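You operate a simulated robot arm through the tools that you are given. There is no shell and no other tool. Be economical: measure what you need, move in short steps, check, and stop when the job is done.

Carry out the task below with a simulated robot arm. There is one attempt and no reset: what you move stays moved.

TASK
Shut the stock bench drawer.

It is judged by the outcome, as a careful person would: the job done as asked, and still so three seconds after it is handed in. It fails if anything else is knocked over, pushed out of place, dropped, spilled or broken.

THE ROBOT
A 7-joint arm with a two-finger parallel gripper, fixed in place. Base frame: the origin is at the foot of the arm, x ahead of it, y to its left, z up. Lengths are in m, angles in rad, forces in N, time in s.
With the tool pointing down near the work surface it reaches from about 0.16 to 0.66 m from the base axis. Its first joint turns from -1.152 to 1.152 rad. Payload 2.4 kg.
Tool frame: the origin (TCP) lies between the finger pads and is the grasp point; the fingertips stand 0.03 m ahead of it; z points along the fingers, y is the line along which they close. The gripper opens to 0.094 m. The fingers are 0.028 m wide and 0.01 m thick; the gripper's body (0.05 by 0.096 m) begins 0.055 m behind the TCP.
Orientation is that of the tool frame in the base frame, as a unit quaternion [w, x, y, z]. With the fingers straight down and closing along the base's y, the tool's x points along the base's -x, its y along +y and its z along -z.

THE INTERFACE
- The arm moves only by the tool nudge_tool. Its argument "rows" is one flat list of numbers, 7 for each row, row after row: the finger opening in m, from 0 to 0.094, then the shift along the base's x, y, z in units of 25 mm (1.0 is 25 mm), then the turn, a rotation vector about the base's x, y, z in units of 6 degrees (1.0 is 6 degrees). In form: [claw, x, y, z, ax, ay, az, claw, x, y, z, ax, ay, az, ...]. A call has 1 to 10 rows; each row shifts and turns the commanded pose from where the row before left it. A call with a number of a shift or a turn outside -1 to 1 is refused whole. A row lasts 0.2 s, in which the tool goes at most 0.05 m and 0.15 rad; a call with a longer step from one row to the next is refused whole, and so is a gripper value outside its range. A pose out of reach is approached as far as the arm can. The call stops where the force on the tool passes 40 N (or 10 N more than at its start, if that is more) or the arm is blocked; 0.2 s more then pass. The fingers move at their own pace (about 0.153 m/s each) and stop on an object; they squeeze with about 32 N. The grip force told is the motor's: it shows also when the fingers shut on nothing. Time passes only in rows, and 0.2 s behind the last, so rows that do not move let the fingers close. It gives the time, the measured TCP pose, the force on the tool (base axes), the opening and the grip force at its end, in the units of the frame above (readings bear some noise).
- Cameras (640 x 400 px; columns grow to the right, rows downward): "scene" is fixed at [0.0303, 0.4707, 1.4399]; the picture's right is [-0.81, -0.58, 0.00], its down [-0.35, 0.50, -0.79] and it looks along [0.46, -0.64, -0.61] (base axes); focal length 328 px, centre (320, 200). "wrist" rides on the gripper at [-0.037, 0, -0.058] in the tool frame; the picture's right is [0.00, -1.00, 0.00], its down [0.97, 0.00, -0.24] and it looks along [0.24, 0.00, 0.97] (tool axes); focal length 218 px, centre (320, 200).
- snapshot(camera): a new picture of that camera. No time passes.
- pixel_to_xyz(camera, pixels): there is no depth. For up to 12 entries [column, row, z] of the newest picture of that camera ("zoom" is the newest enlarged one), the place [x, y] in the base frame at which the ray of that pixel passes the height z, good to about 0.003 m. No time passes.
- inspect(camera, box): a new picture of the part [left, top, right, bottom] of that camera's present view, enlarged. No time passes.
- hand_in(): hands the job in; it is judged then, once.

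Work in short steps. Measure before you move; look again where a grasp or a placing could have gone wrong, and mend it. You have 60 turns and 22 pictures in all, the two below and enlarged ones among them. Open the gripper and draw the arm clear of the work before you hand the job in, unless the task says otherwise; then end with one line.

The tools are called after "Emit:" as a command line: name --argument value ..., lists and objects as JSON in quotes. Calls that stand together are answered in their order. nudge_tool: Moves the arm, as the interface text tells. Its arguments: {"type":"object","properties":{"rows":{"type":"array","items":{"type":"number"}}},"required":["rows"]} The other tools are called the same way: snapshot (camera) takes a picture; pixel_to_xyz (camera, pixels) gives the place at which the rays of pixels pass given heights; inspect (camera, box) takes an enlarged picture of a part of a camera's view; hand_in () hands the job in.

At the start:

```text
t: 0.0
position: [0.3427, -0.0787, 1.0041]
ee_rot: [0.0, -0.001, 1.0, 0.0]
wrist_force: [0.4, 0.0, -0.2]
finger_gap: 0.0939
grasp_force: 0.0
```

scene: 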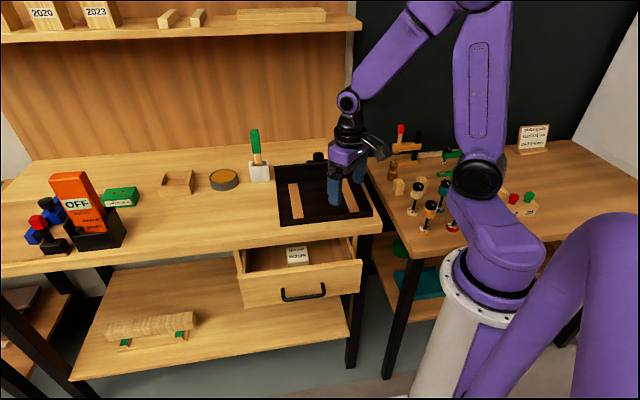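
wrist: 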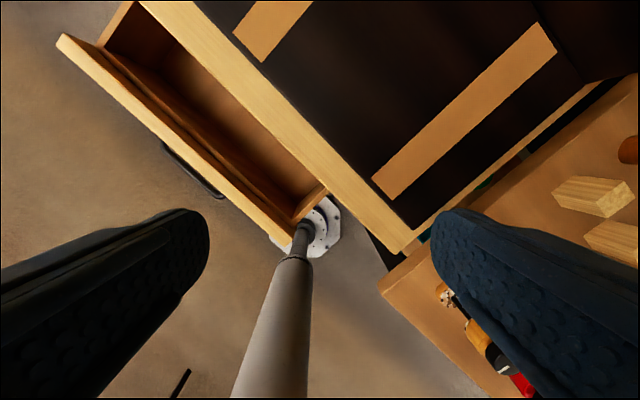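

The drawer stands open at scene (300,270). I'll look closer at it and the sign, and measure the edges.

Emit:
inspect --camera "scene" --box '[220, 220, 380, 320]'

Emit:
inspect --camera "scene" --box '[360, 110, 560, 235]'

Emit:
pixel_to_xyz --camera "wrist" --pixels '[[60, 40, 0.67], [285, 245, 0.67], [140, 0, 0.715], [400, 250, 0.715], [165, 145, 0.6], [222, 196, 0.6], [325, 190, 0.67], [60, 40, 0.6], [285, 245, 0.6]]'

Emit:
pixel_to_xyz --camera "scene" --pixels '[[243, 278, 0.67], [362, 262, 0.67], [243, 278, 0.65], [362, 262, 0.65], [282, 292, 0.6], [325, 287, 0.6], [382, 222, 0.715], [0, 277, 0.715], [246, 307, 0.6], [361, 292, 0.6]]'

```text
4.00 times, centred on (300, 270) of scene
```

zoom: 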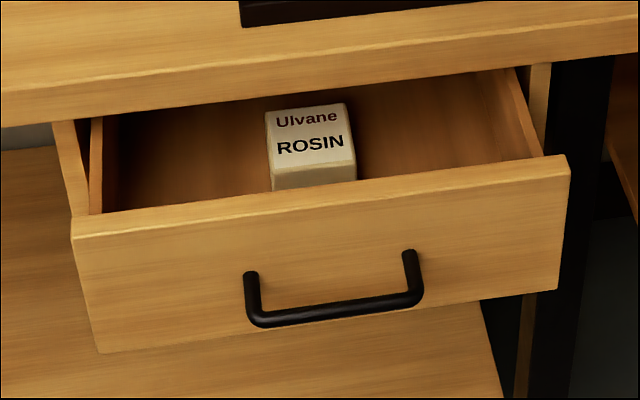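

```text
3.20 times, centred on (460, 172) of scene
```

zoom: 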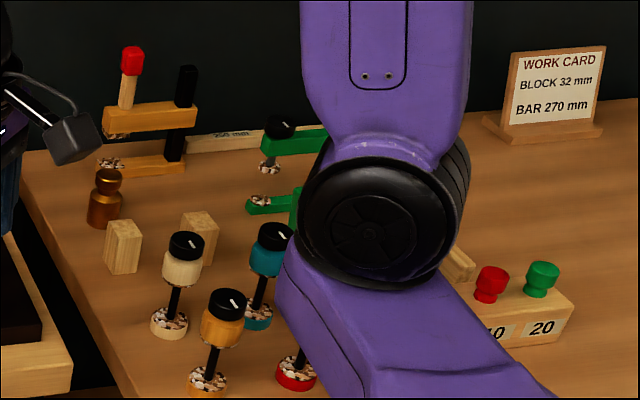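

```text
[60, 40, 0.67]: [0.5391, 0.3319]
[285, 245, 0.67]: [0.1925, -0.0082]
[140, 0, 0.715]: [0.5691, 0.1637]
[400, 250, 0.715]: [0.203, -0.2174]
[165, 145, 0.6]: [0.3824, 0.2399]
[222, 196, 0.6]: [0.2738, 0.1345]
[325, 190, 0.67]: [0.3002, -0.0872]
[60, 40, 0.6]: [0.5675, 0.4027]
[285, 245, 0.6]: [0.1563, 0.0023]
```

```text
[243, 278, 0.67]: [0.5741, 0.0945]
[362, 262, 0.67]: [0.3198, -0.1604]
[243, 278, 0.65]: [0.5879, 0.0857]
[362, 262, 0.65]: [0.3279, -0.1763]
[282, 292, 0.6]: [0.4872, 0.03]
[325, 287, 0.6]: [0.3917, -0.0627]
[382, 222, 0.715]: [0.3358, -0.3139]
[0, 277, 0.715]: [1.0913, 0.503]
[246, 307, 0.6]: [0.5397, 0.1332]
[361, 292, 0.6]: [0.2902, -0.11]
```

Triangulating the two views puts this bench's top at about z=0.86, higher than the table, and the drawer's top rim near z=0.82. I'll refine the drawer points.

Emit:
pixel_to_xyz --camera "scene" --pixels '[[238, 279, 0.82], [362, 262.5, 0.82], [359, 292, 0.75], [245, 308, 0.75], [286, 301, 0.76], [324, 294, 0.76], [382, 222, 0.86], [220, 251, 0.83], [380, 230, 0.83], [294, 260, 0.8]]'

Emit:
pixel_to_xyz --camera "wrist" --pixels '[[60, 40, 0.82], [285, 245, 0.82], [165, 145, 0.77], [222, 196, 0.77], [140, 0, 0.86], [400, 250, 0.86], [200, 60, 0.86], [325, 190, 0.82], [162, 145, 0.75], [222, 196, 0.75]]'

Emit:
inspect --camera "wrist" --box '[40, 0, 440, 250]'

```text
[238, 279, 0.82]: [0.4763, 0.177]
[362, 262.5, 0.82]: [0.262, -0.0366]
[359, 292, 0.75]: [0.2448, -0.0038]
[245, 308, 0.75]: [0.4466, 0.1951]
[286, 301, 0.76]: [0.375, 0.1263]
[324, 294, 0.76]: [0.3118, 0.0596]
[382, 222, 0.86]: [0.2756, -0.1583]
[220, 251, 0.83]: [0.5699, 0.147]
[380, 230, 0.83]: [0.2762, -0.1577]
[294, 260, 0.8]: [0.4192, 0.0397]
```

```text
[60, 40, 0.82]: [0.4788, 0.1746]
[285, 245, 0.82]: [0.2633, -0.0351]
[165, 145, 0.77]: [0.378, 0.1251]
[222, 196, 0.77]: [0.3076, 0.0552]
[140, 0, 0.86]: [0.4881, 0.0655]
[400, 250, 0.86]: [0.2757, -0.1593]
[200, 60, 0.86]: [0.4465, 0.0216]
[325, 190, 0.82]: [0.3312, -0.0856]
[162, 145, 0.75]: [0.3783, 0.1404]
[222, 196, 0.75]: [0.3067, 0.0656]
```

```text
1.60 times, centred on (240, 125) of wrist
```

zoom: 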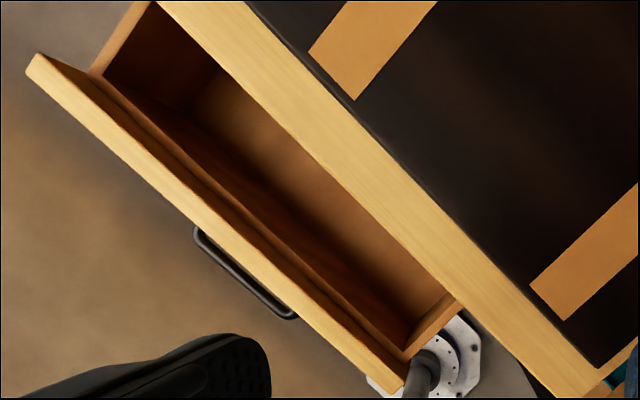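

The drawer front's top edge runs (0.263,-0.036) to (0.477,0.176). The handle bar is centred near (0.342,0.092,0.765), 35 mm out, and must go about 0.1 m along (0.70,-0.71). I'll move out in front at height, yawing -45° with the fingers shut.

Emit:
nudge_tool --rows '[0, -0.2, 0.92, 0, 0, 0, -0.75, 0, -0.2, 0.92, 0, 0, 0, -0.75, 0, -0.2, 0.92, 0, 0, 0, -0.75, 0, -0.2, 0.92, 0, 0, 0, -0.75, 0, -0.2, 0.92, 0, 0, 0, -0.75, 0, -0.2, 0.92, 0, 0, 0, -0.75, 0, -0.2, 0.92, 0, 0, 0, -0.75, 0, -0.2, 0.92, 0, 0, 0, -0.75, 0, -0.2, 0.92, 0, 0, 0, -0.75, 0, -0.2, 0.92, 0, 0, 0, -0.75]'

```text
t: 2.2
position: [0.2907, 0.1527, 1.0048]
ee_rot: [0.001, 0.384, 0.923, 0.0]
wrist_force: [0.0, -0.7, 0.0]
finger_gap: 0.0
grasp_force: 32.0
```

The yaw is right (tool y along the front). Now tilt 30° so the tips lean toward the bench.

Emit:
nudge_tool --rows '[0, 0, 0, 0, -0.707, -0.707, 0, 0, 0, 0, 0, -0.707, -0.707, 0, 0, 0, 0, 0, -0.707, -0.707, 0, 0, 0, 0, 0, -0.707, -0.707, 0, 0, 0, 0, 0, -0.707, -0.707, 0]'

Emit:
snapshot --camera "scene"

Emit:
snapshot --camera "wrist"

```text
t: 3.4
position: [0.2919, 0.153, 1.0047]
ee_rot: [0.24, 0.371, 0.892, -0.101]
wrist_force: [-0.4, -0.5, -0.4]
finger_gap: 0.0
grasp_force: 32.5
```

```text
16 pictures are left
```

scene: 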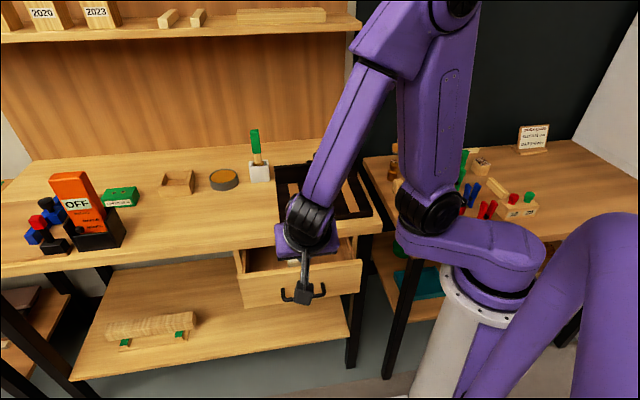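

```text
15 pictures are left
```

wrist: 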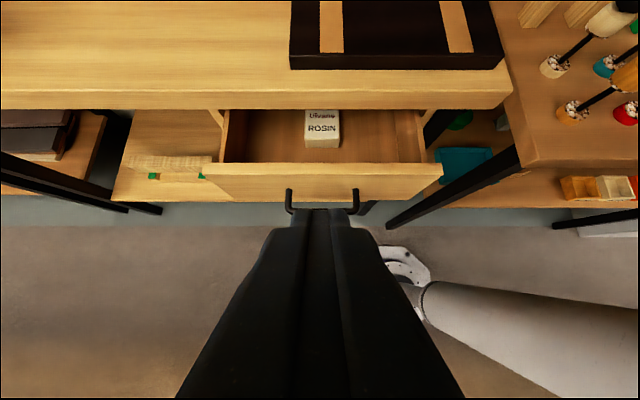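

The tip is centred on the handle laterally (wrist col 323) and about 0.11 m out from the front. Descending to handle height.

Emit:
nudge_tool --rows '[0, 0, 0, -1, 0, 0, 0, 0, 0, 0, -1, 0, 0, 0, 0, 0, 0, -1, 0, 0, 0, 0, 0, 0, -1, 0, 0, 0, 0, 0, 0, -1, 0, 0, 0, 0, 0, 0, -1, 0, 0, 0, 0, 0, 0, -1, 0, 0, 0, 0, 0, 0, -1, 0, 0, 0, 0, 0, 0, -1, 0, 0, 0]'

Emit:
inspect --camera "scene" --box '[220, 200, 412, 320]'

Emit:
snapshot --camera "wrist"

```text
t: 5.4
position: [0.2912, 0.1513, 0.7823]
ee_rot: [0.239, 0.37, 0.892, -0.098]
wrist_force: [-0.5, -0.6, -0.4]
finger_gap: 0.0001
grasp_force: 32.5
```

```text
3.33 times, centred on (316, 260) of scene
```

zoom: 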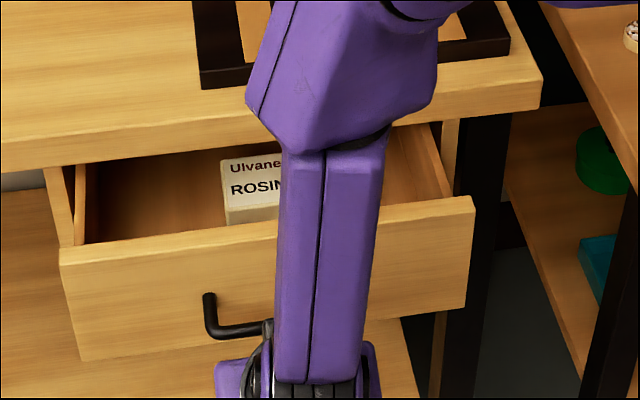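

```text
13 pictures are left
```

wrist: 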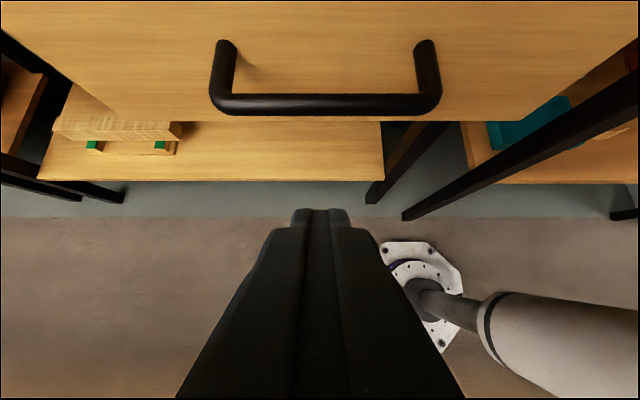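

The handle bar shows at wrist row 103, cols 212–440, centred. I'll verify its height and check the arm's clearance to the bench.

Emit:
pixel_to_xyz --camera "wrist" --pixels '[[325, 103, 0.755], [325, 103, 0.765], [325, 103, 0.775], [212, 100, 0.765], [440, 100, 0.765]]'

Emit:
snapshot --camera "scene"

```text
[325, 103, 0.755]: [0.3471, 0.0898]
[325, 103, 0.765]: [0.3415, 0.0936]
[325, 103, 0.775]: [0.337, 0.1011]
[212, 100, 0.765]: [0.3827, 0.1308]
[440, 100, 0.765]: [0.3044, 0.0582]
```

```text
12 pictures are left
```

scene: 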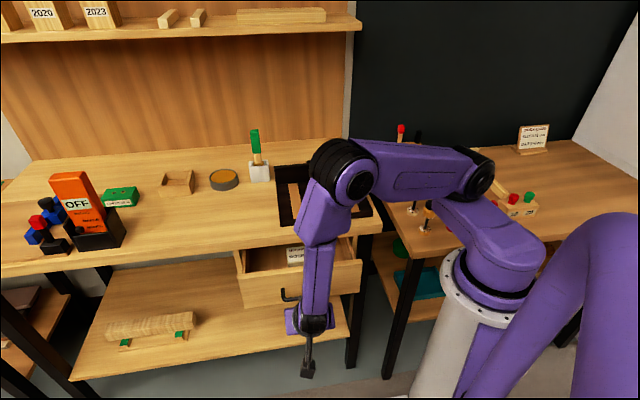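

The bar is at about (0.342,0.094,0.765). I'll lower 12 mm so the bar meets the middle of the fingers, then advance about 65 mm along (0.707,-0.707) to touch and begin pushing.

Emit:
nudge_tool --rows '[0, 0, 0, -0.5, 0, 0, 0, 0, 0.4, -0.4, 0, 0, 0, 0, 0, 0.4, -0.4, 0, 0, 0, 0, 0, 0.4, -0.4, 0, 0, 0, 0, 0, 0.35, -0.35, 0, 0, 0, 0, 0, 0.3, -0.3, 0, 0, 0, 0]'

Emit:
snapshot --camera "wrist"

```text
t: 6.8
position: [0.3375, 0.1046, 0.7665]
ee_rot: [0.239, 0.37, 0.892, -0.099]
wrist_force: [-1.0, -0.8, -0.5]
finger_gap: 0.0
grasp_force: 32.2
```

```text
11 pictures are left
```

wrist: 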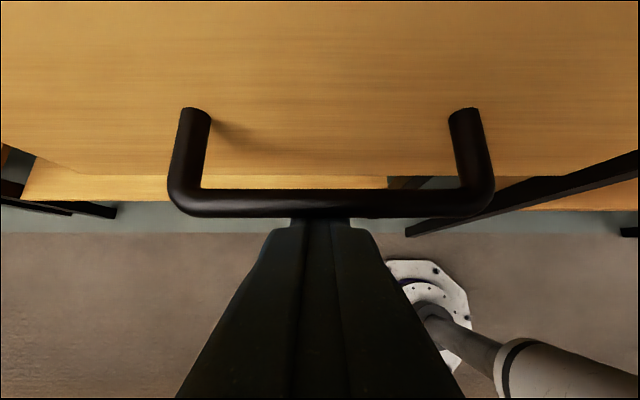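

The bar now lies over the fingertips and almost touches them, with no force yet. I'll push in at a steady slow pace.

Emit:
nudge_tool --rows '[0, 0.35, -0.35, 0, 0, 0, 0, 0, 0.35, -0.35, 0, 0, 0, 0, 0, 0.35, -0.35, 0, 0, 0, 0, 0, 0.35, -0.35, 0, 0, 0, 0, 0, 0.35, -0.35, 0, 0, 0, 0]'

Emit:
snapshot --camera "scene"

Emit:
snapshot --camera "wrist"

```text
t: 8.0
position: [0.3817, 0.0622, 0.7684]
ee_rot: [0.24, 0.369, 0.892, -0.099]
wrist_force: [-1.6, 0.4, -0.2]
finger_gap: 0.0
grasp_force: 31.9
```

```text
10 pictures are left
```

scene: 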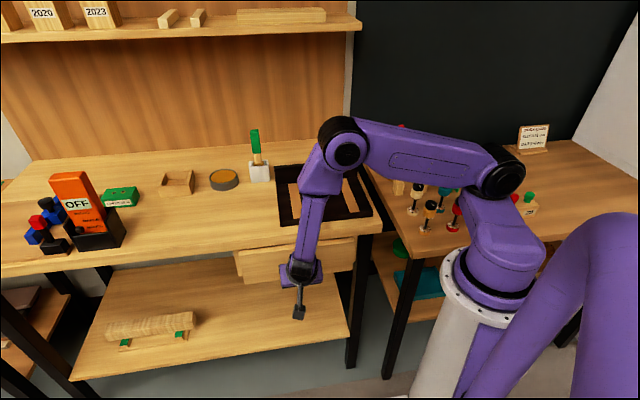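

```text
9 pictures are left
```

wrist: 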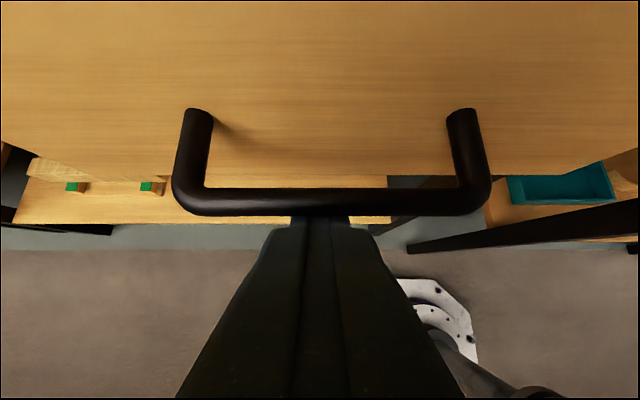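

The drawer is sliding in freely with about 1.5 N, and the arm stays clear of the bench. I'll keep pushing until it meets the stop.

Emit:
nudge_tool --rows '[0, 0.3, -0.3, 0, 0, 0, 0, 0, 0.3, -0.3, 0, 0, 0, 0, 0, 0.25, -0.25, 0, 0, 0, 0, 0, 0.2, -0.2, 0, 0, 0, 0, 0, 0.2, -0.2, 0, 0, 0, 0]'

Emit:
snapshot --camera "scene"

```text
t: 9.2
position: [0.4092, 0.0365, 0.7653]
ee_rot: [0.233, 0.365, 0.896, -0.095]
wrist_force: [-2.8, 1.7, -0.2]
finger_gap: 0.0
grasp_force: 31.6
stopped in row 5: the force on the tool passed its limit (the readings are from after the stop); the commanded pose is now the measured one
```

```text
8 pictures are left
```

scene: 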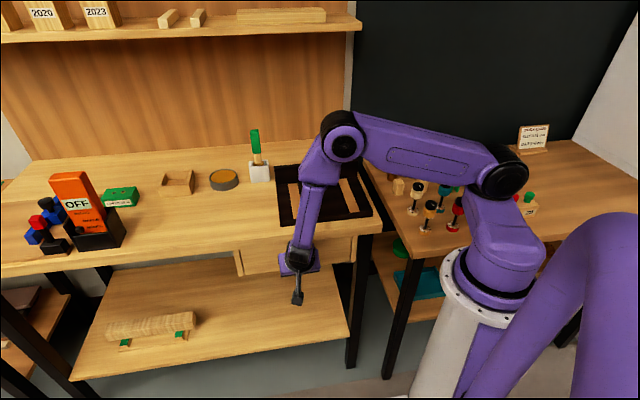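

It hit a stop after roughly 97 mm of travel. I'll push gently once more to check that it's the end stop and that it didn't rebound.

Emit:
nudge_tool --rows '[0, 0.1, -0.1, 0, 0, 0, 0, 0, 0.1, -0.1, 0, 0, 0, 0, 0, 0.1, -0.1, 0, 0, 0, 0, 0, 0.1, -0.1, 0, 0, 0, 0]'

Emit:
snapshot --camera "wrist"

```text
t: 9.9
position: [0.4107, 0.0354, 0.762]
ee_rot: [0.228, 0.36, 0.9, -0.093]
wrist_force: [-1.3, 1.9, -1.2]
finger_gap: 0.0
grasp_force: 32.5
stopped in row 3: the force on the tool passed its limit (the readings are from after the stop); the commanded pose is now the measured one
```

```text
7 pictures are left
```

wrist: 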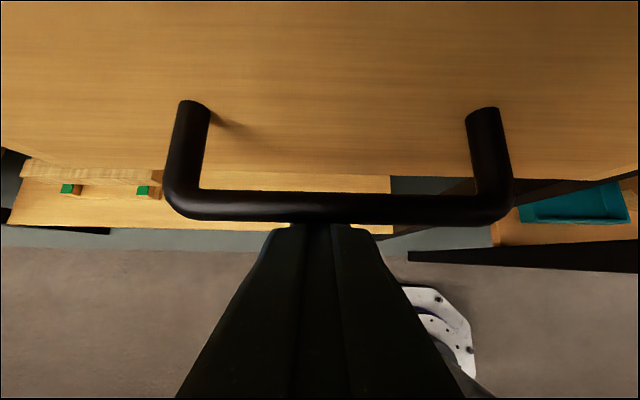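

It stopped at the same place, so this is firmly the end stop. I'll back straight out from under the handle, rise and look.

Emit:
nudge_tool --rows '[0, -0.3, 0.3, 0, 0, 0, 0, 0, -0.6, 0.6, 0, 0, 0, 0, 0, -0.6, 0.6, 0, 0, 0, 0, 0, -0.6, 0.6, 0, 0, 0, 0, 0, -0.6, 0.6, 0, 0, 0, 0, 0.04, -0.4, 0.4, 0.6, 0, 0, 0, 0.08, 0, 0, 1, 0, 0, 0, 0.08, 0, 0, 1, 0, 0, 0, 0.08, 0, 0, 1, 0, 0, 0, 0.08, 0, 0, 1, 0, 0, 0]'

Emit:
snapshot --camera "wrist"

Emit:
snapshot --camera "scene"

```text
t: 12.1
position: [0.3328, 0.1141, 0.8771]
ee_rot: [0.228, 0.36, 0.9, -0.094]
wrist_force: [0.1, 0.4, -0.3]
finger_gap: 0.08
grasp_force: 0.1
```

```text
6 pictures are left
```

wrist: 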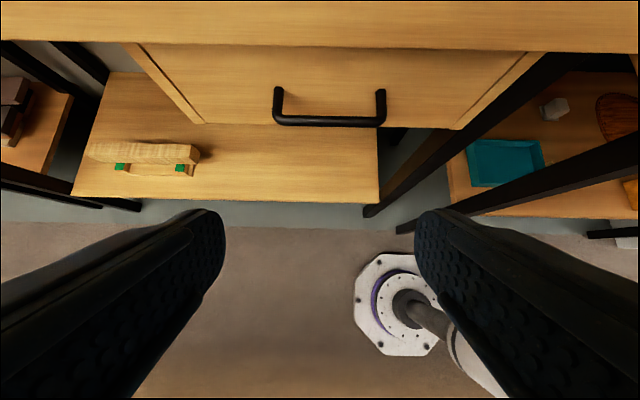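

```text
5 pictures are left
```

scene: 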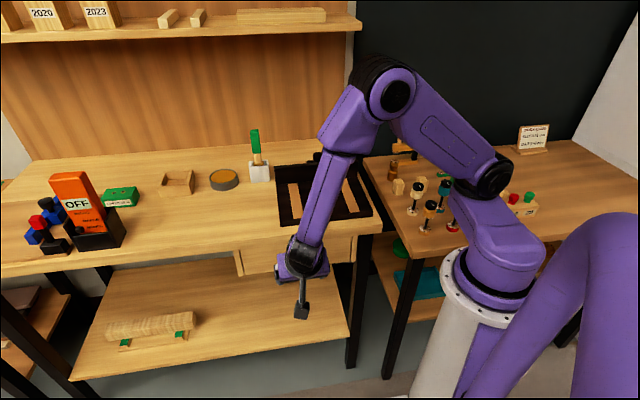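

The front appears flush between its side panels under the top. I'll check closely for a gap.

Emit:
inspect --camera "wrist" --box '[110, 0, 558, 140]'

Emit:
inspect --camera "scene" --box '[220, 200, 380, 300]'

```text
1.43 times, centred on (334, 70) of wrist
```

zoom: 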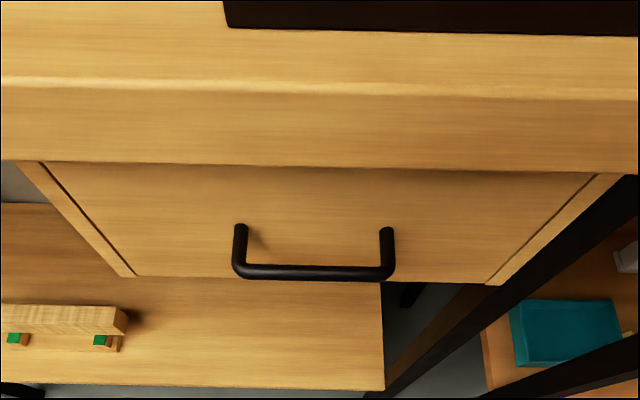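

```text
4.00 times, centred on (300, 250) of scene
```

zoom: 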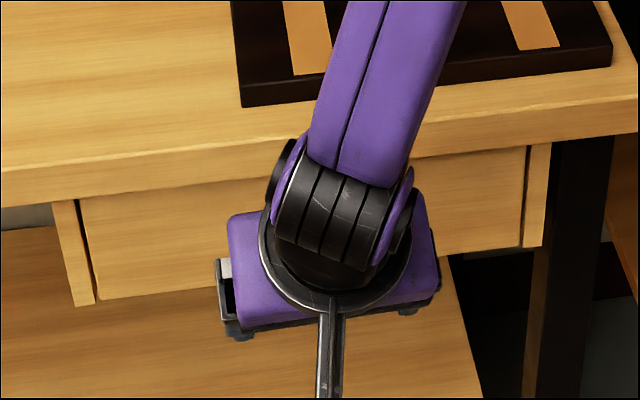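

The drawer is shut flush, nothing else has moved, and the arm is clear with the gripper open. Raising a bit more, then handing in.

Emit:
nudge_tool --rows '[0.09, -0.3, 0.3, 1, 0, 0, 0, 0.09, 0, 0, 1, 0, 0, 0, 0.09, 0, 0, 1, 0, 0, 0, 0.09, 0, 0, 0, 0, 0, 0]'

```text
t: 13.1
position: [0.3236, 0.1195, 0.9527]
ee_rot: [0.229, 0.359, 0.9, -0.092]
wrist_force: [-0.6, -0.9, 0.3]
finger_gap: 0.09
grasp_force: 0.1
```

The arm is clear of the drawer and the bench, so I'm handing in.

Emit:
hand_in

```text
The job is handed in.
```

The stock bench drawer is shut, pushed in to its end stop and flush with the frame; the pictures show nothing else disturbed, and the arm is clear with the gripper open.
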